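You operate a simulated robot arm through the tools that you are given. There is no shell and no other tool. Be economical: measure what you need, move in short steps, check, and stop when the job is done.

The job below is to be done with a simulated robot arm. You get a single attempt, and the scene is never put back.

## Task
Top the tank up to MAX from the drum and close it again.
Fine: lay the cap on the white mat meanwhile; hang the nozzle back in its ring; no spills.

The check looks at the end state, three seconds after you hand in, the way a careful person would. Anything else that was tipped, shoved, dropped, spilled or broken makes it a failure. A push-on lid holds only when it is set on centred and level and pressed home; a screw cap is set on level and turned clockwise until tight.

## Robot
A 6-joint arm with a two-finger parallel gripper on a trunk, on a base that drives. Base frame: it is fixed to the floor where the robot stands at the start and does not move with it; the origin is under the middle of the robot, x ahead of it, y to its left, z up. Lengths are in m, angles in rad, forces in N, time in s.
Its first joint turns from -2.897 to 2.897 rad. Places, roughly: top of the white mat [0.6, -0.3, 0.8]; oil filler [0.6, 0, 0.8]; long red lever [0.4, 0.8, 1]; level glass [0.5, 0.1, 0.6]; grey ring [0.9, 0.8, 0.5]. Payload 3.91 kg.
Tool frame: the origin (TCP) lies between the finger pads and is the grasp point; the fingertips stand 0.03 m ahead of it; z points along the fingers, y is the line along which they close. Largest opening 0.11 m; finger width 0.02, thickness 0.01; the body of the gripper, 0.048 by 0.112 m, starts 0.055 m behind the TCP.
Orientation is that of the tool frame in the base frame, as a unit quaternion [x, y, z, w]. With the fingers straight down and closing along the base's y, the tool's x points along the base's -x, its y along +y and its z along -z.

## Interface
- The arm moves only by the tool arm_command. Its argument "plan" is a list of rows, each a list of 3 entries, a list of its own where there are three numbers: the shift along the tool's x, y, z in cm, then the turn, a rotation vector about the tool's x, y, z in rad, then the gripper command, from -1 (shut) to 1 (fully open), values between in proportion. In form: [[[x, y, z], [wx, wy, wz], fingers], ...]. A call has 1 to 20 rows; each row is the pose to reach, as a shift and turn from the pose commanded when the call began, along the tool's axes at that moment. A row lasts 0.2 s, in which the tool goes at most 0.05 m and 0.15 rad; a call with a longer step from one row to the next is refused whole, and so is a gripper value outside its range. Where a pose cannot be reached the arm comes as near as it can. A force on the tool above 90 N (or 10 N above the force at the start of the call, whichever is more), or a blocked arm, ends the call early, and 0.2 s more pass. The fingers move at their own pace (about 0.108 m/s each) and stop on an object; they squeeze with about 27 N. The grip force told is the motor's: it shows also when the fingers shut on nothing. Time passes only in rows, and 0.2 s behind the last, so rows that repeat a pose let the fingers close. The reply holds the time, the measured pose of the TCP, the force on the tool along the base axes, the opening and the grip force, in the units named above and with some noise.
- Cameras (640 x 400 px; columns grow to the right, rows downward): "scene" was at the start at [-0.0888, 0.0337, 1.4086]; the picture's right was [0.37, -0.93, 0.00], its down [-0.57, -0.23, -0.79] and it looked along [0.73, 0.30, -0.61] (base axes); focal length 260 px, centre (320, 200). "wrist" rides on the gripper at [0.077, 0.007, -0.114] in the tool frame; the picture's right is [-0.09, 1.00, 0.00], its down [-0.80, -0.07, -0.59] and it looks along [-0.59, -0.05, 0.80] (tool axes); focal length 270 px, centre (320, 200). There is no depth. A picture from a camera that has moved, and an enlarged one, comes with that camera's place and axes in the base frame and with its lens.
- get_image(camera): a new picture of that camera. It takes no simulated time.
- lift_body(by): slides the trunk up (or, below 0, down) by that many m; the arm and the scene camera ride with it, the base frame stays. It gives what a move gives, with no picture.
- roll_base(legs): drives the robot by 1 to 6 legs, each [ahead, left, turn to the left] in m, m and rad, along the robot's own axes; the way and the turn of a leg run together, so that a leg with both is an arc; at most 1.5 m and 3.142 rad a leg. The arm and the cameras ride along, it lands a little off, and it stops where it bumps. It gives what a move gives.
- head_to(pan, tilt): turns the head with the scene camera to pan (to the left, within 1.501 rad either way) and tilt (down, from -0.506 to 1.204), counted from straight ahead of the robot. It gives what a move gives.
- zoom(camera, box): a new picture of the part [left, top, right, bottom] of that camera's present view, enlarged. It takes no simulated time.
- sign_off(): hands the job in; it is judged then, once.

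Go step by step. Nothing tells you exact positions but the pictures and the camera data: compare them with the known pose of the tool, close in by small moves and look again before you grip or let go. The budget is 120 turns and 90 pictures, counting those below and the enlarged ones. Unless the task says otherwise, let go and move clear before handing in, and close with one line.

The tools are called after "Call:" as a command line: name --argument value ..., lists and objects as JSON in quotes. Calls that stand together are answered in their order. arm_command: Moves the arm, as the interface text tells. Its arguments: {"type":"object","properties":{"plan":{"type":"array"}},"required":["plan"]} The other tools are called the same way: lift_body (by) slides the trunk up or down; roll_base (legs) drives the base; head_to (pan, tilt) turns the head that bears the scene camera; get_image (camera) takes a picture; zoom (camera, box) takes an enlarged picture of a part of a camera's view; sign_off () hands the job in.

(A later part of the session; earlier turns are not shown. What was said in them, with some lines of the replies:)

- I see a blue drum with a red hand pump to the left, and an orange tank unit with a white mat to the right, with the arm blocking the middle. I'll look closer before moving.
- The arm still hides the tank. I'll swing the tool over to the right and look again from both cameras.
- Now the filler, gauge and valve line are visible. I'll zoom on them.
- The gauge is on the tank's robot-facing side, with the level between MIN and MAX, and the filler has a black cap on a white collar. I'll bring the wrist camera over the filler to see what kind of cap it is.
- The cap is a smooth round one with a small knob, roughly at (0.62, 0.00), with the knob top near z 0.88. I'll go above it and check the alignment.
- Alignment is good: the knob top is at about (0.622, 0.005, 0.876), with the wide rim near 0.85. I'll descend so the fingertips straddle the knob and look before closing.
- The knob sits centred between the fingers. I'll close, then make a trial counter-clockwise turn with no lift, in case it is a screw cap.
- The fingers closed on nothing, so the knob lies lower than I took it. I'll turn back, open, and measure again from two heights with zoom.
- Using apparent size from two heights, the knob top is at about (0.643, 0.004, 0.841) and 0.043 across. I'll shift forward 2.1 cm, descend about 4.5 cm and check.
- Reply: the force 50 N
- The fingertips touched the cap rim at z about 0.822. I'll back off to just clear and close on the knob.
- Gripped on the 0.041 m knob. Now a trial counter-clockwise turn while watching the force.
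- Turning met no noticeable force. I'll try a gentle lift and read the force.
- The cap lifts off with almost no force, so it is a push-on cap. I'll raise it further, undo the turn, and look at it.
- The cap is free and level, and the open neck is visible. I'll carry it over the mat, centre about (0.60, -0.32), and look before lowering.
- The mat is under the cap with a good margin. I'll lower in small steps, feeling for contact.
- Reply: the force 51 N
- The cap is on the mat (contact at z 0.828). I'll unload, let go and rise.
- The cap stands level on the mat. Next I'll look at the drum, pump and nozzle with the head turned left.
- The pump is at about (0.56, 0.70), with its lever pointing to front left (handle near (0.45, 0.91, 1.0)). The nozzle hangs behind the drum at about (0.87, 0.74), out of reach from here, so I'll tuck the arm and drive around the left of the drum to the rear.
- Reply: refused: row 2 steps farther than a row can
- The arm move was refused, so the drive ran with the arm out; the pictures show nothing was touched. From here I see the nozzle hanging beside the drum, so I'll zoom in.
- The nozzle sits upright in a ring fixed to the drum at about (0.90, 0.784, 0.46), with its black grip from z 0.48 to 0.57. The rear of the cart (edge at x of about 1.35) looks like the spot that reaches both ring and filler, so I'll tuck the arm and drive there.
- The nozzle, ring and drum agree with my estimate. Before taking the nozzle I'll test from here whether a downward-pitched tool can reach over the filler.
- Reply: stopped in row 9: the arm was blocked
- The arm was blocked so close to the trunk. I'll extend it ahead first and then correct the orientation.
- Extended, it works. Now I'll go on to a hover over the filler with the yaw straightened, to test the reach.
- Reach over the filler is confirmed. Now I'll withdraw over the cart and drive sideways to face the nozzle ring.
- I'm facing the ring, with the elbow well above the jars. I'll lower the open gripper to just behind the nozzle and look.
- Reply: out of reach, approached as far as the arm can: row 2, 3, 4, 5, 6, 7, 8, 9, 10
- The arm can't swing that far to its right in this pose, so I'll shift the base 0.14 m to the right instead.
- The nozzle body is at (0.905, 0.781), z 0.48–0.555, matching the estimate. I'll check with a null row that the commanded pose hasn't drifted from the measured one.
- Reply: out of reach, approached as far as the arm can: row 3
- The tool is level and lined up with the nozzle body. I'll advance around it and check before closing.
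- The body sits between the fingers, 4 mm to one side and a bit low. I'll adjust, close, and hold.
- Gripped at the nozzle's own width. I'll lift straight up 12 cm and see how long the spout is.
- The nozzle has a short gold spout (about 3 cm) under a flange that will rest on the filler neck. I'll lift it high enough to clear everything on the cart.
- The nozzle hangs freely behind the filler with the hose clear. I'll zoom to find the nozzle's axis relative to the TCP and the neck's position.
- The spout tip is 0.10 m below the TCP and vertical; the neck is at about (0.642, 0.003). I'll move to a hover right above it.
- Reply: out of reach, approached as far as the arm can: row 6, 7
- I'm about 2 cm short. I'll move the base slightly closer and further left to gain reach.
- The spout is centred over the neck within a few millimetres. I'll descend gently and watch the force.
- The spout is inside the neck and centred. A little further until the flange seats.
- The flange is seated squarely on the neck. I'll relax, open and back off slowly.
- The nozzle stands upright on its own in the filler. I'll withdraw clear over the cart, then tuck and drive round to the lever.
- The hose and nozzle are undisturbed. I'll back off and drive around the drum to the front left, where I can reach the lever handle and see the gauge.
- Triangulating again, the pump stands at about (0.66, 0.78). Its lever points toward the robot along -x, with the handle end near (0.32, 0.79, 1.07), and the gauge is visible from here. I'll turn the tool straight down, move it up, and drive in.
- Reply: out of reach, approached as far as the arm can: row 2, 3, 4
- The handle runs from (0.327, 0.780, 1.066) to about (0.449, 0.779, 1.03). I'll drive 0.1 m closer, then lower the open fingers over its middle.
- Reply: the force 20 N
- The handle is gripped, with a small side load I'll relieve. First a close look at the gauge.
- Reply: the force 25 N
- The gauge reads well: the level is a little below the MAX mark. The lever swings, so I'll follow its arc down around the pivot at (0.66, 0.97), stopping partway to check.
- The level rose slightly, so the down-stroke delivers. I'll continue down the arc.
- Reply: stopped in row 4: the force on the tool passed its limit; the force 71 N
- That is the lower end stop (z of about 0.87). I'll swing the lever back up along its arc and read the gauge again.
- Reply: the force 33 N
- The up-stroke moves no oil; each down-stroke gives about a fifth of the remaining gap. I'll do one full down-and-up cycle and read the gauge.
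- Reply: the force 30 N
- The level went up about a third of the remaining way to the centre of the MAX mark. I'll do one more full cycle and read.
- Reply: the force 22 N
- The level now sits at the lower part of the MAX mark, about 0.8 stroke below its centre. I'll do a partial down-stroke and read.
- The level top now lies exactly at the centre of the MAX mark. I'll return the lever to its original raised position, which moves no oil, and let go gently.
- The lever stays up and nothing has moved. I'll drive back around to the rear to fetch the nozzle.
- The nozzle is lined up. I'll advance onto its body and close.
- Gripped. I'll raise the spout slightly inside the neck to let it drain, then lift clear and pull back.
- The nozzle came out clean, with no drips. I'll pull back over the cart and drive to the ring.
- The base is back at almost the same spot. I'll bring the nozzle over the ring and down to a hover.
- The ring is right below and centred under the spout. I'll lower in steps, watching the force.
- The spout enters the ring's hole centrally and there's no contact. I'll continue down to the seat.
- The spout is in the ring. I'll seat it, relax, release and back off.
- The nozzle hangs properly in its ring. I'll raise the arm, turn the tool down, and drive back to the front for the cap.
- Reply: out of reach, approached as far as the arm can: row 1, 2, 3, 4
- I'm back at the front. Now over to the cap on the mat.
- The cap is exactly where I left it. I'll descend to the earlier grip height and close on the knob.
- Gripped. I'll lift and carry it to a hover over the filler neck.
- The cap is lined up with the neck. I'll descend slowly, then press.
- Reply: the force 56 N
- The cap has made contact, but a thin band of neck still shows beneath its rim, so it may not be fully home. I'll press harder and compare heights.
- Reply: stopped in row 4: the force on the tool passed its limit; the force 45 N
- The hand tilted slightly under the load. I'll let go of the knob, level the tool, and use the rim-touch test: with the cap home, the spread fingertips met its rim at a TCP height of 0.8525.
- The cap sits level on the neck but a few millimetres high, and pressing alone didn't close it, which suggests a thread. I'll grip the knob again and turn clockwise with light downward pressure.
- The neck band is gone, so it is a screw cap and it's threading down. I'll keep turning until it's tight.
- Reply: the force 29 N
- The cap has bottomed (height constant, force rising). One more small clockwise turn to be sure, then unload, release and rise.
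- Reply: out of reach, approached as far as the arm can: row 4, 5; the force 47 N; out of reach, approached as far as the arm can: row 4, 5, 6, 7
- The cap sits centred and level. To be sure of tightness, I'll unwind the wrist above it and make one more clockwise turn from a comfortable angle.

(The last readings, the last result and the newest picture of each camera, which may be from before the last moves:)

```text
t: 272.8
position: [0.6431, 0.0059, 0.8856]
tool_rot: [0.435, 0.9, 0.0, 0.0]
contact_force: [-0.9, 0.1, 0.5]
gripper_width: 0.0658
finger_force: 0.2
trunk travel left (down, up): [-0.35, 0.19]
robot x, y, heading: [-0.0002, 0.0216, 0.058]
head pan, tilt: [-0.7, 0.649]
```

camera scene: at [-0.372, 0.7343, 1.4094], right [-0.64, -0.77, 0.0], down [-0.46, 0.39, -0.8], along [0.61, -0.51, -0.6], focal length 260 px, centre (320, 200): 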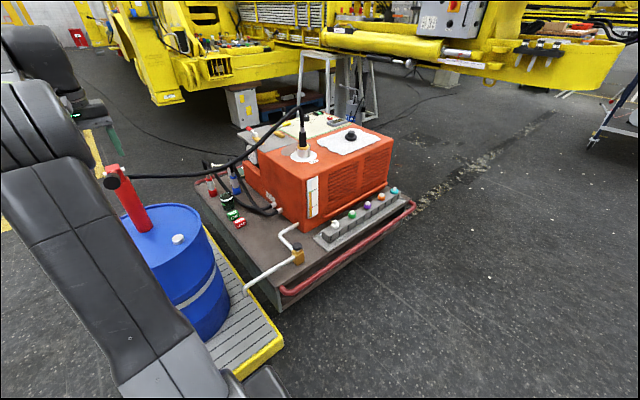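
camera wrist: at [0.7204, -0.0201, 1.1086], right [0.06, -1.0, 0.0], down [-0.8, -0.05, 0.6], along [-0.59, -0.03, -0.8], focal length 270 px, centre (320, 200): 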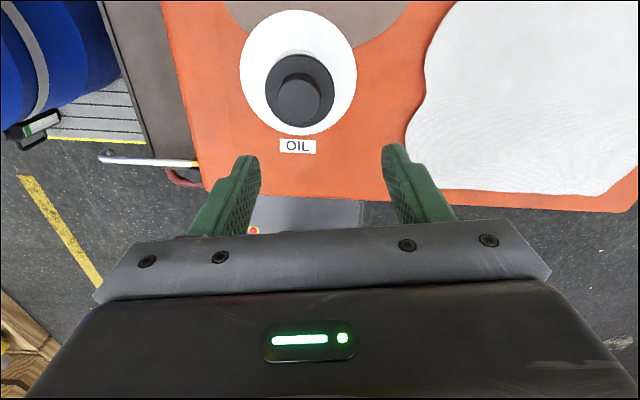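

Call:
arm_command --plan '[[[-0.15, -0.1, 1.5], [0, 0, 0], 0.2], [[-0.15, -0.1, 3.0], [0, 0, 0], 0.2], [[-0.15, -0.1, 3.0], [0, 0, 0], -0.3], [[-0.15, -0.1, 3.0], [0, 0, 0], -1], [[-0.15, -0.1, 3.0], [0, 0, 0], -1], [[-0.15, -0.1, 3.0], [0, 0, 0.1], -1], [[-0.15, -0.1, 3.0], [0, 0, 0.2], -1], [[-0.15, -0.1, 3.0], [0, 0, 0.3], -1], [[-0.15, -0.1, 3.0], [0, 0, 0.4], -1], [[-0.15, -0.1, 3.0], [0, 0, 0.5], -1], [[-0.15, -0.1, 3.0], [0, 0, 0.6], -1], [[-0.15, -0.1, 3.0], [0, 0, 0.7], -1], [[-0.15, -0.1, 3.0], [0, 0, 0.8], -1]]'

```text
t: 275.6
position: [0.6418, 0.0043, 0.856]
tool_rot: [0.752, 0.659, 0.0, 0.0]
contact_force: [1.6, 0.1, 10.1]
gripper_width: 0.0407
finger_force: 27.4
trunk travel left (down, up): [-0.35, 0.19]
robot x, y, heading: [-0.0017, 0.0231, 0.062]
head pan, tilt: [-0.7, 0.649]
```

I'll do a gentle tug test upward to confirm the cap is held by its thread.

Call:
arm_command --plan '[[[0, 0, -0.2], [0, 0, 0], -1], [[0, 0, -0.35], [0, 0, 0], -1], [[0, 0, -0.5], [0, 0, 0], -1]]'

```text
t: 276.4
position: [0.6429, 0.0029, 0.8603]
tool_rot: [0.752, 0.66, 0.0, -0.001]
contact_force: [0.5, -0.1, -1.5]
gripper_width: 0.0405
finger_force: 27.1
trunk travel left (down, up): [-0.35, 0.19]
robot x, y, heading: [-0.0012, 0.0226, 0.068]
head pan, tilt: [-0.7, 0.649]
```

The tug lifted the cap with only its own weight, so it isn't fastened yet: it is a push-on cap that has not been pressed home. It is centred and level now, so I'll press firmly straight down and repeat the tug test.

Call:
arm_command --plan '[[[0, 0.05, 0.5], [0, 0, 0], -1], [[0, 0.05, 0.9], [0, 0, 0], -1], [[0, 0.05, 1.2], [0, 0, 0], -1], [[0, 0.05, 1.5], [0, 0, 0], -1], [[0, 0.05, 1.8], [0, 0, 0], -1], [[0, 0.05, 2.0], [0, 0, 0], -1]]'

```text
t: 277.8
position: [0.6427, 0.0042, 0.8513]
tool_rot: [0.751, 0.66, 0.007, 0.007]
contact_force: [4.1, -0.2, 86.9]
gripper_width: 0.041
finger_force: 27.3
trunk travel left (down, up): [-0.35, 0.19]
robot x, y, heading: [0.0025, 0.0223, 0.064]
head pan, tilt: [-0.7, 0.649]
```

Call:
arm_command --plan '[[[0, 0, -0.5], [0, 0, 0], -1], [[0, 0, -1.0], [0, 0, 0], -1], [[0, 0, -1.2], [0, 0, 0], -1], [[0, 0, -1.4], [0, 0, 0], -1]]'

```text
t: 278.8
position: [0.643, 0.0033, 0.8512]
tool_rot: [0.751, 0.66, -0.001, -0.001]
contact_force: [6.1, 0.1, 13.6]
gripper_width: 0.0408
finger_force: 26.8
trunk travel left (down, up): [-0.35, 0.19]
robot x, y, heading: [-0.0015, 0.0235, 0.061]
head pan, tilt: [-0.7, 0.649]
```

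Call:
arm_command --plan '[[[0, 0, 0], [0, 0, 0], -1], [[0, 0, 0], [0, 0, 0], -1]]'

Call:
arm_command --plan '[[[0, 0, -0.2], [0, 0, 0], -1], [[0, 0, -0.4], [0, 0, 0], -1]]'

```text
t: 279.4
position: [0.643, 0.0028, 0.8533]
tool_rot: [0.751, 0.66, -0.002, -0.002]
contact_force: [-0.9, 0.3, 0.9]
gripper_width: 0.0406
finger_force: 26.6
trunk travel left (down, up): [-0.35, 0.19]
robot x, y, heading: [-0.0034, 0.0264, 0.064]
head pan, tilt: [-0.7, 0.649]
```

```text
t: 280.0
position: [0.6433, 0.0024, 0.8582]
tool_rot: [0.751, 0.66, -0.001, 0.0]
contact_force: [-0.5, -0.2, -1.9]
gripper_width: 0.0408
finger_force: 26.9
trunk travel left (down, up): [-0.35, 0.19]
robot x, y, heading: [-0.0012, 0.0236, 0.06]
head pan, tilt: [-0.7, 0.649]
```

The reading again equals only the cap's weight. A decisive test without a picture: lift 3 cm and see whether the knob is still between the fingers.

Call:
arm_command --plan '[[[0, 0, -1], [0, 0, 0], -1], [[0, 0, -2], [0, 0, 0], -1], [[0, 0, -3], [0, 0, 0], -1], [[0, 0, -3], [0, 0, 0], -1]]'

```text
t: 281.0
position: [0.6435, 0.0022, 0.8872]
tool_rot: [0.751, 0.66, -0.001, 0.0]
contact_force: [-0.7, 0.1, -1.5]
gripper_width: 0.0406
finger_force: 26.3
trunk travel left (down, up): [-0.35, 0.19]
robot x, y, heading: [0.0017, 0.0257, 0.067]
head pan, tilt: [-0.7, 0.649]
```

The cap is still in the hand, so it was not holding. The earlier sideways pull at the wrist limit probably loosened it. I'll unwind the wrist with the cap held above the neck, to have a full clockwise range.

Call:
arm_command --plan '[[[0, 0, 0], [0, 0, -0.14], -1], [[0, 0, 0], [0, 0, -0.28], -1], [[0, 0, 0], [0, 0, -0.42], -1], [[0, 0, 0], [0, 0, -0.56], -1], [[0, 0, 0], [0, 0, -0.7], -1], [[0, 0, 0], [0, 0, -0.84], -1], [[0, 0, 0], [0, 0, -0.98], -1], [[0, 0, 0], [0, 0, -1.12], -1], [[0, 0, 0], [0, 0, -1.26], -1], [[0, 0, 0], [0, 0, -1.4], -1], [[0, 0, 0], [0, 0, -1.54], -1], [[0, 0, 0], [0, 0, -1.68], -1], [[0, 0, 0], [0, 0, -1.82], -1], [[0, 0, 0], [0, 0, -1.96], -1], [[0, 0, 0], [0, 0, -2.1], -1], [[0, 0, 0], [0, 0, -2.24], -1], [[0, 0, 0], [0, 0, -2.38], -1], [[0, 0, 0], [0, 0, -2.5], -1]]'

```text
t: 284.8
position: [0.6426, 0.0049, 0.8872]
tool_rot: [-0.391, 0.921, 0.0, -0.002]
contact_force: [-0.2, -0.2, -1.1]
gripper_width: 0.0405
finger_force: 26.9
trunk travel left (down, up): [-0.35, 0.19]
robot x, y, heading: [-0.0008, 0.0215, 0.062]
head pan, tilt: [-0.7, 0.649]
```

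Now with the cap level and centred I'll lower it to the seat with light pressure and turn clockwise through a long range.

Call:
arm_command --plan '[[[0.09, -0.08, 1.5], [0, 0, 0], -1], [[0.09, -0.08, 2.8], [0, 0, 0], -1], [[0.09, -0.08, 3.4], [0, 0, 0], -1], [[0.09, -0.08, 3.8], [0, 0, 0], -1], [[0.09, -0.08, 3.8], [0, 0, 0], -1]]'

Call:
arm_command --plan '[[[0, 0, 0], [0, 0, 0.14], -1], [[0, 0, 0], [0, 0, 0.28], -1], [[0, 0, 0], [0, 0, 0.42], -1], [[0, 0, 0], [0, 0, 0.56], -1], [[0, 0, 0], [0, 0, 0.7], -1], [[0, 0, 0], [0, 0, 0.84], -1], [[0, 0, 0], [0, 0, 0.98], -1], [[0, 0, 0], [0, 0, 1.12], -1], [[0, 0, 0], [0, 0, 1.26], -1], [[0, 0, 0], [0, 0, 1.4], -1]]'

```text
t: 285.7
position: [0.6436, -0.0003, 0.8687]
tool_rot: [-0.391, 0.92, -0.008, 0.014]
contact_force: [-20.9, 2.3, 44.2]
gripper_width: 0.041
finger_force: 26.9
trunk travel left (down, up): [-0.35, 0.19]
robot x, y, heading: [-0.0007, 0.0207, 0.06]
head pan, tilt: [-0.7, 0.649]
stopped in row 4: the force on the tool passed its limit (the readings are from after the stop); the commanded pose is now the measured one
```

```text
t: 287.9
position: [0.6439, 0.0015, 0.8682]
tool_rot: [0.297, 0.955, 0.003, 0.017]
contact_force: [-22.2, 14.1, 58.9]
gripper_width: 0.0405
finger_force: 26.8
trunk travel left (down, up): [-0.35, 0.19]
robot x, y, heading: [0.0009, 0.0266, 0.058]
head pan, tilt: [-0.7, 0.649]
```

Contact came 1.5 cm high and the tool tilted: the cap's plug caught on the rim, because the grip's off-centre offset turned with the hand. I'll lift off, level the tool, and bring the yaw back to zero.

Call:
arm_command --plan '[[[0, 0, -1.5], [0.015, 0.028, 0], -1], [[0, 0, -4], [0.015, 0.028, 0], -1], [[0, 0, -7], [0.015, 0.028, 0], -1], [[0, 0, -10], [0.015, 0.028, 0], -1], [[0, 0, -10], [0.015, 0.028, 0], -1]]'

Call:
arm_command --plan '[[[0, 0, 0], [0, 0, -0.14], -1], [[0, 0, 0], [0, 0, -0.28], -1], [[0, 0, 0], [0, 0, -0.42], -1], [[0, 0, 0], [0, 0, -0.56], -1], [[0, 0, 0], [0, 0, -0.605], -1], [[0, 0, 0], [0, 0, -0.605], -1]]'

```text
t: 289.1
position: [0.6439, 0.0007, 0.9627]
tool_rot: [0.295, 0.956, -0.001, -0.005]
contact_force: [-0.4, 0.0, -1.7]
gripper_width: 0.0408
finger_force: 26.9
trunk travel left (down, up): [-0.35, 0.19]
robot x, y, heading: [0.0015, 0.0234, 0.065]
head pan, tilt: [-0.7, 0.649]
```

```text
t: 290.5
position: [0.6454, 0.0014, 0.9627]
tool_rot: [-0.003, 1.0, 0.001, -0.005]
contact_force: [0.6, 0.1, -1.9]
gripper_width: 0.041
finger_force: 27.2
trunk travel left (down, up): [-0.35, 0.19]
robot x, y, heading: [0.0023, 0.0239, 0.061]
head pan, tilt: [-0.7, 0.649]
```

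I'll take the cap to the mat, set it down, and re-centre it by closing the fingers in two perpendicular directions.

Call:
arm_command --plan '[[[0.6, -4, 0], [0, -0.01, 0], -1], [[1.2, -8, 0], [0, -0.01, 0], -1], [[1.8, -12, 0], [0, -0.01, 0], -1], [[2.4, -16, 0], [0, -0.01, 0], -1], [[3, -20, 0], [0, -0.01, 0], -1], [[3.5, -24, 0], [0, -0.01, 0], -1], [[4, -28, 0.5], [0, -0.01, 0], -1], [[4.3, -31.2, 3], [0, -0.01, 0], -1], [[4.3, -31.2, 6.5], [0, -0.01, 0], -1], [[4.3, -31.2, 9.5], [0, -0.01, 0], -1], [[4.3, -31.2, 11.5], [0, -0.01, 0], -1], [[4.3, -31.2, 12.5], [0, -0.01, 0], -1], [[4.3, -31.2, 12.5], [0, -0.01, 0], -1]]'

```text
t: 293.3
position: [0.6016, -0.3092, 0.8372]
tool_rot: [-0.003, 1.0, 0.001, 0.0]
contact_force: [0.1, -0.6, -1.1]
gripper_width: 0.041
finger_force: 27.0
trunk travel left (down, up): [-0.35, 0.19]
robot x, y, heading: [-0.0005, 0.0232, 0.061]
head pan, tilt: [-0.7, 0.649]
```

Call:
arm_command --plan '[[[0, 0, 0.4], [0, 0, 0], -1], [[0, 0, 0.8], [0, 0, 0], -1], [[0, 0, 1.1], [0, 0, 0], -1], [[0, 0, 1.1], [0, 0, 0], -1]]'

```text
t: 294.3
position: [0.6023, -0.309, 0.8275]
tool_rot: [-0.004, 1.0, 0.0, 0.001]
contact_force: [-1.7, 2.1, 12.2]
gripper_width: 0.0407
finger_force: 26.7
trunk travel left (down, up): [-0.35, 0.19]
robot x, y, heading: [0.0008, 0.0241, 0.059]
head pan, tilt: [-0.7, 0.649]
```

Call:
arm_command --plan '[[[0, 0, -0.2], [0, 0, 0], -0.5], [[0, 0, -0.5], [0, 0, 0], 0.1], [[0, 0, -0.5], [0, 0, 0], 0.2], [[0, 0, -0.5], [0, 0, 0.143], 0.2], [[0, 0, -0.5], [0, 0, 0.286], 0.2], [[0, 0, -0.5], [0, 0, 0.429], 0.2], [[0, 0, -0.5], [0, 0, 0.572], 0.2], [[0, 0, -0.5], [0, 0, 0.715], 0.2], [[0, 0, -0.5], [0, 0, 0.858], 0.2], [[0, 0, -0.5], [0, 0, 1.0], 0.2], [[0, 0, -0.5], [0, 0, 1.143], 0.2], [[0, 0, -0.5], [0, 0, 1.286], 0.2], [[0, 0, -0.5], [0, 0, 1.429], 0.2], [[0, 0, -0.5], [0, 0, 1.571], 0.2], [[0, 0, -0.5], [0, 0, 1.571], -0.4], [[0, 0, -0.5], [0, 0, 1.571], -1], [[0, 0, -0.5], [0, 0, 1.571], -1]]'

```text
t: 297.9
position: [0.603, -0.3117, 0.8312]
tool_rot: [0.706, 0.709, 0.001, -0.001]
contact_force: [1.9, -0.2, 0.9]
gripper_width: 0.0406
finger_force: 27.3
trunk travel left (down, up): [-0.35, 0.19]
robot x, y, heading: [-0.0008, 0.026, 0.062]
head pan, tilt: [-0.7, 0.649]
```

Now I'll open, rotate back to zero yaw, and grip again; the cap is then centred both ways under the TCP.

Call:
arm_command --plan '[[[0, 0, 0], [0, 0, 0], -0.5], [[0, 0, 0], [0, 0, 0], 0], [[0, 0, 0], [0, 0, 0], 0.2], [[0, 0, 0], [0, 0, -0.143], 0.2], [[0, 0, 0], [0, 0, -0.286], 0.2], [[0, 0, 0], [0, 0, -0.429], 0.2], [[0, 0, 0], [0, 0, -0.572], 0.2], [[0, 0, 0], [0, 0, -0.715], 0.2], [[0, 0, 0], [0, 0, -0.858], 0.2], [[0, 0, 0], [0, 0, -1.0], 0.2], [[0, 0, 0], [0, 0, -1.143], 0.2], [[0, 0, 0], [0, 0, -1.286], 0.2], [[0, 0, 0], [0, 0, -1.429], 0.2], [[0, 0, 0], [0, 0, -1.571], 0.2], [[0, 0, 0], [0, 0, -1.571], -0.4], [[0, 0, 0], [0, 0, -1.571], -1], [[0, 0, 0], [0, 0, -1.571], -1]]'

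```text
t: 301.5
position: [0.6044, -0.3107, 0.832]
tool_rot: [-0.003, 1.0, 0.001, -0.001]
contact_force: [0.3, 0.2, 1.1]
gripper_width: 0.0404
finger_force: 27.2
trunk travel left (down, up): [-0.35, 0.19]
robot x, y, heading: [0.0013, 0.0277, 0.067]
head pan, tilt: [-0.7, 0.649]
```

Call:
arm_command --plan '[[[0, 0, -3], [0, 0, 0], -1], [[0, 0, -7], [0, 0, 0], -1], [[0, 0, -10], [0, 0, 0], -1], [[-0.5, 4, -12], [0, 0, 0], -1], [[-1, 8, -12], [0, 0, 0], -1], [[-1.5, 12, -12], [0, 0, 0], -1], [[-2, 16, -12], [0, 0, 0], -1], [[-2.5, 20, -12], [0, 0, 0], -1], [[-3, 24, -12], [0, 0, 0], -1], [[-3.5, 28, -12], [0, 0, 0], -1], [[-3.95, 31.4, -12], [0, 0, 0], -1], [[-3.95, 31.4, -10], [0, 0, 0], -1], [[-3.95, 31.4, -8], [0, 0, 0], -1], [[-3.95, 31.4, -6], [0, 0, 0], -1], [[-3.95, 31.4, -6], [0, 0, 0], -1]]'

Call:
arm_command --plan '[[[0, 0, 0.7], [0, 0, 0], -1], [[0, 0, 1.4], [0, 0, 0], -1], [[0, 0, 2.0], [0, 0, 0], -1], [[0, 0, 2.5], [0, 0, 0], -1]]'

```text
t: 304.7
position: [0.6406, 0.0033, 0.8927]
tool_rot: [-0.003, 1.0, 0.001, 0.0]
contact_force: [0.5, 1.3, -1.2]
gripper_width: 0.0407
finger_force: 27.2
trunk travel left (down, up): [-0.35, 0.19]
robot x, y, heading: [-0.0022, 0.0245, 0.063]
head pan, tilt: [-0.7, 0.649]
```

```text
t: 305.7
position: [0.6422, 0.0037, 0.8668]
tool_rot: [-0.004, 1.0, 0.001, 0.0]
contact_force: [-0.3, -0.3, -2.0]
gripper_width: 0.0406
finger_force: 26.8
trunk travel left (down, up): [-0.35, 0.19]
robot x, y, heading: [0.0017, 0.0272, 0.059]
head pan, tilt: [-0.7, 0.649]
```

No contact and the plug has entered. I'll go on to the seat.

Call:
arm_command --plan '[[[0, 0, 0.5], [0, 0, 0], -1], [[0, 0, 1.0], [0, 0, 0], -1], [[0, 0, 1.3], [0, 0, 0], -1], [[0, 0, 1.3], [0, 0, 0], -1], [[0, 0, 1.3], [0, 0, 0], -1]]'

```text
t: 306.9
position: [0.6408, 0.0037, 0.8555]
tool_rot: [-0.004, 1.0, 0.0, 0.001]
contact_force: [-0.5, -1.5, 14.5]
gripper_width: 0.0407
finger_force: 27.1
trunk travel left (down, up): [-0.35, 0.19]
robot x, y, heading: [0.0009, 0.0255, 0.059]
head pan, tilt: [-0.7, 0.649]
```

It's at the seat with 14 N. Now I'll turn clockwise while holding this light pressure, and see whether the force or height changes.

Call:
arm_command --plan '[[[0, 0, 0], [0, 0, 0.14], -1], [[0, 0, 0], [0, 0, 0.28], -1], [[0, 0, 0], [0, 0, 0.42], -1], [[0, 0, 0], [0, 0, 0.56], -1], [[0, 0, 0], [0, 0, 0.7], -1]]'

Call:
arm_command --plan '[[[0, 0, 0], [0, 0, 0.14], -1], [[0, 0, 0], [0, 0, 0.28], -1], [[0, 0, 0], [0, 0, 0.42], -1], [[0, 0, 0], [0, 0, 0.56], -1], [[0, 0, 0], [0, 0, 0.7], -1]]'

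Call:
arm_command --plan '[[[0, 0, 0], [0, 0, 0.14], -1], [[0, 0, 0], [0, 0, 0.28], -1], [[0, 0, 0], [0, 0, 0.42], -1], [[0, 0, 0], [0, 0, 0.56], -1], [[0, 0, 0], [0, 0, 0.7], -1]]'

```text
t: 308.1
position: [0.6389, 0.0031, 0.8546]
tool_rot: [0.341, 0.94, 0.001, 0.0]
contact_force: [2.1, 1.4, 8.3]
gripper_width: 0.0405
finger_force: 27.2
trunk travel left (down, up): [-0.35, 0.19]
robot x, y, heading: [0.0021, 0.0218, 0.064]
head pan, tilt: [-0.7, 0.649]
```

```text
t: 309.3
position: [0.6404, 0.0026, 0.8541]
tool_rot: [0.643, 0.766, 0.001, 0.0]
contact_force: [2.1, -0.4, 7.2]
gripper_width: 0.0405
finger_force: 27.0
trunk travel left (down, up): [-0.35, 0.19]
robot x, y, heading: [0.0022, 0.0252, 0.061]
head pan, tilt: [-0.7, 0.649]
```

```text
t: 310.5
position: [0.6403, 0.0025, 0.8536]
tool_rot: [0.867, 0.498, -0.001, -0.001]
contact_force: [-0.7, 0.3, 2.2]
gripper_width: 0.0402
finger_force: 26.9
trunk travel left (down, up): [-0.35, 0.19]
robot x, y, heading: [-0.0015, 0.0229, 0.059]
head pan, tilt: [-0.7, 0.649]
```

Force and height are falling steadily as I turn, like a thread pulling the cap down. I'll add another stretch within the wrist's range and then make a very small tug of 1.5 mm.

Call:
arm_command --plan '[[[0, 0, 0], [0, 0, 0.12], -1], [[0, 0, 0], [0, 0, 0.24], -1], [[0, 0, 0], [0, 0, 0.36], -1], [[0, 0, 0], [0, 0, 0.36], -1]]'

Call:
arm_command --plan '[[[0, 0, -0.15], [0, 0, 0], -1], [[0, 0, -0.2], [0, 0, 0], -1], [[0, 0, -0.2], [0, 0, 0], -1]]'

```text
t: 311.5
position: [0.6393, 0.003, 0.8538]
tool_rot: [0.942, 0.336, 0.0, -0.001]
contact_force: [-1.1, 0.2, 2.0]
gripper_width: 0.0405
finger_force: 27.0
trunk travel left (down, up): [-0.35, 0.19]
robot x, y, heading: [0.0031, 0.0268, 0.062]
head pan, tilt: [-0.7, 0.649]
```

```text
t: 312.3
position: [0.6408, 0.0017, 0.8549]
tool_rot: [0.941, 0.338, 0.0, 0.0]
contact_force: [0.3, 1.3, -1.0]
gripper_width: 0.0408
finger_force: 26.9
trunk travel left (down, up): [-0.35, 0.19]
robot x, y, heading: [0.0001, 0.0266, 0.066]
head pan, tilt: [-0.7, 0.649]
```

The small tug is inconclusive but looks loose. With the cap now truly centred I'll press firmly and repeat the same tiny tug.

Call:
arm_command --plan '[[[0, 0, 0.4], [0, 0, 0], -1], [[0, 0, 0.8], [0, 0, 0], -1], [[0, 0, 1.2], [0, 0, 0], -1], [[0, 0, 1.5], [0, 0, 0], -1], [[0, 0, 1.5], [0, 0, 0], -1]]'

Call:
arm_command --plan '[[[0, 0, -0.6], [0, 0, 0], -1], [[0, 0, -1.1], [0, 0, 0], -1], [[0, 0, -1.3], [0, 0, 0], -1], [[0, 0, -1.3], [0, 0, 0], -1], [[0, 0, -1.3], [0, 0, 0], -1]]'

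Call:
arm_command --plan '[[[0, 0, -0.2], [0, 0, 0], -1], [[0, 0, -0.2], [0, 0, 0], -1], [[0, 0, -0.2], [0, 0, 0], -1]]'

```text
t: 313.6
position: [0.6427, 0.0019, 0.8524]
tool_rot: [0.941, 0.338, 0.013, 0.004]
contact_force: [-2.3, -0.1, 39.2]
gripper_width: 0.0412
finger_force: 27.3
trunk travel left (down, up): [-0.35, 0.19]
robot x, y, heading: [0.0019, 0.0264, 0.066]
head pan, tilt: [-0.7, 0.649]
stopped in row 5: the force on the tool passed its limit (the readings are from after the stop); the commanded pose is now the measured one
```

```text
t: 314.8
position: [0.6444, 0.0012, 0.8601]
tool_rot: [0.941, 0.337, 0.007, 0.003]
contact_force: [-0.5, -0.5, -1.7]
gripper_width: 0.0408
finger_force: 27.2
trunk travel left (down, up): [-0.35, 0.19]
robot x, y, heading: [0.0036, 0.0225, 0.058]
head pan, tilt: [-0.7, 0.649]
```

```text
t: 315.6
position: [0.6449, 0.0013, 0.8618]
tool_rot: [0.941, 0.337, 0.009, 0.001]
contact_force: [-0.4, -0.8, -2.1]
gripper_width: 0.0407
finger_force: 26.9
trunk travel left (down, up): [-0.35, 0.19]
robot x, y, heading: [-0.0025, 0.0265, 0.06]
head pan, tilt: [-0.7, 0.649]
```

The hold seems light, and my tug tests keep breaking it, so this behaves as a push-on cap. I'll level the hand, seat the cap on centre, let go so it self-levels, then press straight down on the knob with closed fingers and not tug again.

Call:
arm_command --plan '[[[-0.14, -0.38, 0.1], [0.0079, -0.0162, 0], -1], [[-0.14, -0.38, 0.4], [0.0079, -0.0162, 0], -1], [[-0.14, -0.38, 0.8], [0.0079, -0.0162, 0], -1], [[-0.14, -0.38, 0.8], [0.0079, -0.0162, 0], -1], [[-0.14, -0.38, 0.6], [0.0079, -0.0162, 0], -0.5], [[-0.14, -0.38, 0.6], [0.0079, -0.0162, 0], 0], [[-0.14, -0.38, 0.6], [0.0079, -0.0162, 0], 0.3]]'

```text
t: 317.2
position: [0.6407, 0.0041, 0.8561]
tool_rot: [0.941, 0.338, -0.001, 0.001]
contact_force: [-0.1, 0.4, 0.2]
gripper_width: 0.0714
finger_force: 0.0
trunk travel left (down, up): [-0.35, 0.19]
robot x, y, heading: [-0.0002, 0.0249, 0.062]
head pan, tilt: [-0.7, 0.649]
```

Call:
arm_command --plan '[[[0, 0, -2.5], [0, 0, 0], 0.3], [[0, 0, -5.5], [0, 0, 0], 0], [[0, 0, -5.5], [0, 0, 0], -1], [[0, 0, -5.5], [0, 0, 0], -1], [[0, 0, -5.5], [0, 0, 0], -1], [[0, 0, -3.5], [0, 0, 0], -1], [[0, 0, -2.3], [0, 0, 0], -1], [[0, 0, -1.7], [0, 0, 0], -1]]'

Call:
arm_command --plan '[[[0, 0, 0.3], [0, 0, 0], -1], [[0, 0, 0.6], [0, 0, 0], -1], [[0, 0, 0.9], [0, 0, 0], -1], [[0, 0, 1.2], [0, 0, 0], -1]]'

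```text
t: 319.0
position: [0.6397, 0.005, 0.8782]
tool_rot: [0.941, 0.338, 0.004, 0.003]
contact_force: [-0.1, 1.8, 38.6]
gripper_width: 0.0
finger_force: 27.8
trunk travel left (down, up): [-0.35, 0.19]
robot x, y, heading: [0.0001, 0.0229, 0.064]
head pan, tilt: [-0.7, 0.649]
```

```text
t: 319.9
position: [0.6434, 0.005, 0.878]
tool_rot: [0.941, 0.339, 0.014, 0.007]
contact_force: [-1.5, 0.2, 37.6]
gripper_width: 0.0004
finger_force: 27.0
trunk travel left (down, up): [-0.35, 0.19]
robot x, y, heading: [-0.0001, 0.0267, 0.058]
head pan, tilt: [-0.7, 0.649]
stopped in row 4: the force on the tool passed its limit (the readings are from after the stop); the commanded pose is now the measured one
```

The knob top was pressed with 90 N. I'll rise and level the tool, then use the last picture to check how the cap sits.

Call:
arm_command --plan '[[[-0.15, -0.13, -2], [0.0227, -0.0214, 0], -1], [[-0.15, -0.13, -5], [0.0227, -0.0214, 0], 0.2], [[-0.15, -0.13, -5], [0.0227, -0.0214, 0], 0.2], [[-0.15, -0.13, -5], [0.0227, -0.0214, 0], 0.2]]'

Call:
zoom --camera "wrist" --box '[220, 40, 420, 205]'

```text
t: 320.9
position: [0.6428, 0.0065, 0.9215]
tool_rot: [0.941, 0.339, -0.006, -0.004]
contact_force: [0.5, 0.3, 1.0]
gripper_width: 0.0661
finger_force: 0.0
trunk travel left (down, up): [-0.35, 0.19]
robot x, y, heading: [0.0007, 0.0256, 0.059]
head pan, tilt: [-0.7, 0.649]
```

```text
2.42 times, centred on (320, 122) of wrist
camera zoom: at [0.7083, 0.0488, 1.0373], right [0.57, -0.82, -0.01], down [-0.65, -0.46, 0.6], along [-0.5, -0.34, -0.8], focal length 655 px, centre (320, 388)
```

zoom: 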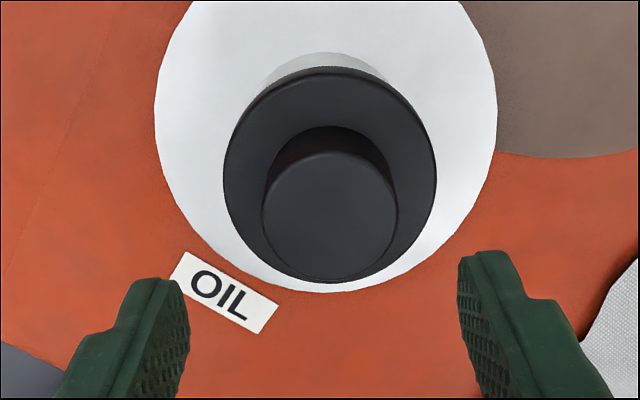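

The cap sits centred and level with no gap. To cover a possible thread too, I'll unwind the wrist, grip without lifting, turn clockwise once more, then finish with a firm central press.

Call:
arm_command --plan '[[[-0.19, 0.23, 0], [-0.0103, 0.0097, 0], 0.2], [[-0.19, 0.23, 0], [-0.0103, 0.0097, 0], 0.2]]'

Call:
arm_command --plan '[[[0, 0, 0], [0, 0, -0.14], 0.2], [[0, 0, 0], [0, 0, -0.28], 0.2], [[0, 0, 0], [0, 0, -0.42], 0.2], [[0, 0, 0], [0, 0, -0.56], 0.2], [[0, 0, 0], [0, 0, -0.7], 0.2], [[0, 0, 0], [0, 0, -0.84], 0.2], [[0, 0, 0], [0, 0, -0.98], 0.2], [[0, 0, 0], [0, 0, -1.12], 0.2], [[0, 0, 0], [0, 0, -1.26], 0.2], [[0, 0, 0], [0, 0, -1.4], 0.2], [[0, 0, 0], [0, 0, -1.54], 0.2], [[0, 0, 0], [0, 0, -1.68], 0.2], [[0, 0, 0], [0, 0, -1.82], 0.2], [[0, 0, 0], [0, 0, -1.96], 0.2], [[0, 0, 0], [0, 0, -2.1], 0.2], [[0, 0, 0], [0, 0, -2.24], 0.2], [[0, 0, 0], [0, 0, -2.38], 0.2], [[0, 0, 0], [0, 0, -2.45], 0.2]]'

```text
t: 321.4
position: [0.6419, 0.0033, 0.924]
tool_rot: [0.941, 0.339, 0.001, 0.0]
contact_force: [0.2, -0.9, -0.8]
gripper_width: 0.066
finger_force: 0.1
trunk travel left (down, up): [-0.35, 0.19]
robot x, y, heading: [0.0007, 0.0227, 0.065]
head pan, tilt: [-0.7, 0.649]
```

```text
t: 325.2
position: [0.6423, 0.0017, 0.9235]
tool_rot: [0.001, 1.0, -0.001, 0.0]
contact_force: [0.2, -0.7, 0.3]
gripper_width: 0.0659
finger_force: 0.0
trunk travel left (down, up): [-0.35, 0.19]
robot x, y, heading: [0.0024, 0.0285, 0.062]
head pan, tilt: [-0.7, 0.649]
```

Call:
arm_command --plan '[[[0, 0.1, 3], [0, 0, 0], 0.2], [[0, 0.1, 5.5], [0, 0, 0], 0.2], [[0, 0.1, 6.7], [0, 0, 0], 0.2], [[0, 0.1, 6.7], [0, 0, 0], -0.4], [[0, 0.1, 6.7], [0, 0, 0], -1], [[0, 0.1, 6.7], [0, 0, 0], -1], [[0, 0.1, 6.9], [0, 0, 0.12], -1], [[0, 0.1, 6.9], [0, 0, 0.24], -1], [[0, 0.1, 6.9], [0, 0, 0.36], -1], [[0, 0.1, 6.9], [0, 0, 0.48], -1], [[0, 0.1, 6.9], [0, 0, 0.6], -1], [[0, 0.1, 6.9], [0, 0, 0.72], -1], [[0, 0.1, 6.9], [0, 0, 0.84], -1]]'

Call:
arm_command --plan '[[[0, 0, 0.1], [0, 0, 0.12], -1], [[0, 0, 0.1], [0, 0, 0.24], -1], [[0, 0, 0.1], [0, 0, 0.36], -1], [[0, 0, 0.1], [0, 0, 0.48], -1], [[0, 0, 0.1], [0, 0, 0.6], -1], [[0, 0, 0.1], [0, 0, 0.72], -1], [[0, 0, 0.1], [0, 0, 0.84], -1], [[0, 0, 0.1], [0, 0, 0.96], -1]]'

Call:
arm_command --plan '[[[0, 0, 0.1], [0, 0, 0.12], -1], [[0, 0, 0.1], [0, 0, 0.24], -1], [[0, 0, 0.1], [0, 0, 0.36], -1], [[0, 0, 0.1], [0, 0, 0.48], -1], [[0, 0, 0.1], [0, 0, 0.6], -1]]'

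```text
t: 328.1
position: [0.6421, 0.003, 0.8551]
tool_rot: [0.409, 0.913, 0.0, 0.002]
contact_force: [1.0, 1.8, 8.6]
gripper_width: 0.0407
finger_force: 26.9
trunk travel left (down, up): [-0.35, 0.19]
robot x, y, heading: [-0.0007, 0.0243, 0.06]
head pan, tilt: [-0.7, 0.649]
```

```text
t: 329.9
position: [0.6416, 0.003, 0.8529]
tool_rot: [0.784, 0.621, -0.001, 0.0]
contact_force: [2.4, -2.4, 14.8]
gripper_width: 0.0404
finger_force: 26.7
trunk travel left (down, up): [-0.35, 0.19]
robot x, y, heading: [0.0031, 0.0273, 0.065]
head pan, tilt: [-0.7, 0.649]
```

```text
t: 331.1
position: [0.6423, 0.0031, 0.8524]
tool_rot: [0.932, 0.362, 0.002, 0.001]
contact_force: [6.2, 1.9, 24.0]
gripper_width: 0.0409
finger_force: 27.0
trunk travel left (down, up): [-0.35, 0.19]
robot x, y, heading: [0.0014, 0.0254, 0.061]
head pan, tilt: [-0.7, 0.649]
```

Height matches the original seated height within a millimetre. I'll release, rise, and do the final central press on the knob.

Call:
arm_command --plan '[[[0, 0, -0.3], [0, 0, 0], -1], [[0, 0, -0.3], [0, 0, 0], -0.4], [[0, 0, -0.3], [0, 0, 0], 0], [[0, 0, -0.3], [0, 0, 0], 0.3], [[0, 0, -3], [0, 0, 0], 0.3], [[0, 0, -5.5], [0, 0, 0], 0], [[0, 0, -5.5], [0, 0, 0], -1], [[0, 0, -5.5], [0, 0, 0], -1], [[0, 0, -5.5], [0, 0, 0], -1], [[0, 0, -3.5], [0, 0, 0], -1], [[0, 0, -2.8], [0, 0, 0], -1], [[0, 0, -2.3], [0, 0, 0], -1], [[0, 0, -1.9], [0, 0, 0], -1], [[0, 0, -1.6], [0, 0, 0], -1]]'

```text
t: 334.1
position: [0.6417, 0.0028, 0.8782]
tool_rot: [0.932, 0.363, 0.008, 0.004]
contact_force: [2.7, -0.9, 71.3]
gripper_width: 0.0
finger_force: 26.9
trunk travel left (down, up): [-0.35, 0.19]
robot x, y, heading: [-0.0005, 0.0264, 0.061]
head pan, tilt: [-0.7, 0.649]
```

Pressed home with 71 N at the same height. Now I'll rise straight up, well clear.

Call:
arm_command --plan '[[[0, 0, -1], [0, 0, 0], -1], [[0, 0, -4], [0, 0, 0], -1], [[0, 0, -8], [0, 0, 0], -1], [[0, 0, -12], [0, 0, 0], -1], [[0, 0, -16], [0, 0, 0], -1], [[0, 0, -20], [0, 0, 0], -1]]'

```text
t: 335.4
position: [0.6441, 0.0019, 1.0687]
tool_rot: [0.932, 0.362, 0.001, -0.001]
contact_force: [0.1, -0.3, 0.3]
gripper_width: 0.0002
finger_force: 27.2
trunk travel left (down, up): [-0.35, 0.19]
robot x, y, heading: [0.0009, 0.0264, 0.064]
head pan, tilt: [-0.7, 0.649]
```

The tool is clear above the tank, the nozzle is back in its ring, and the tank reads MAX with its cap back on, so I'm handing in.

Call:
sign_off

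```text
The job is handed in.
```

I filled the tank to the MAX mark and hung the nozzle back in its ring. The cap is back on, centred, level and pressed down, but I could not confirm that it holds: every time I pulled on it to check, it lifted off, and I did not test it again after the final clockwise turn and press. I saw no spills.
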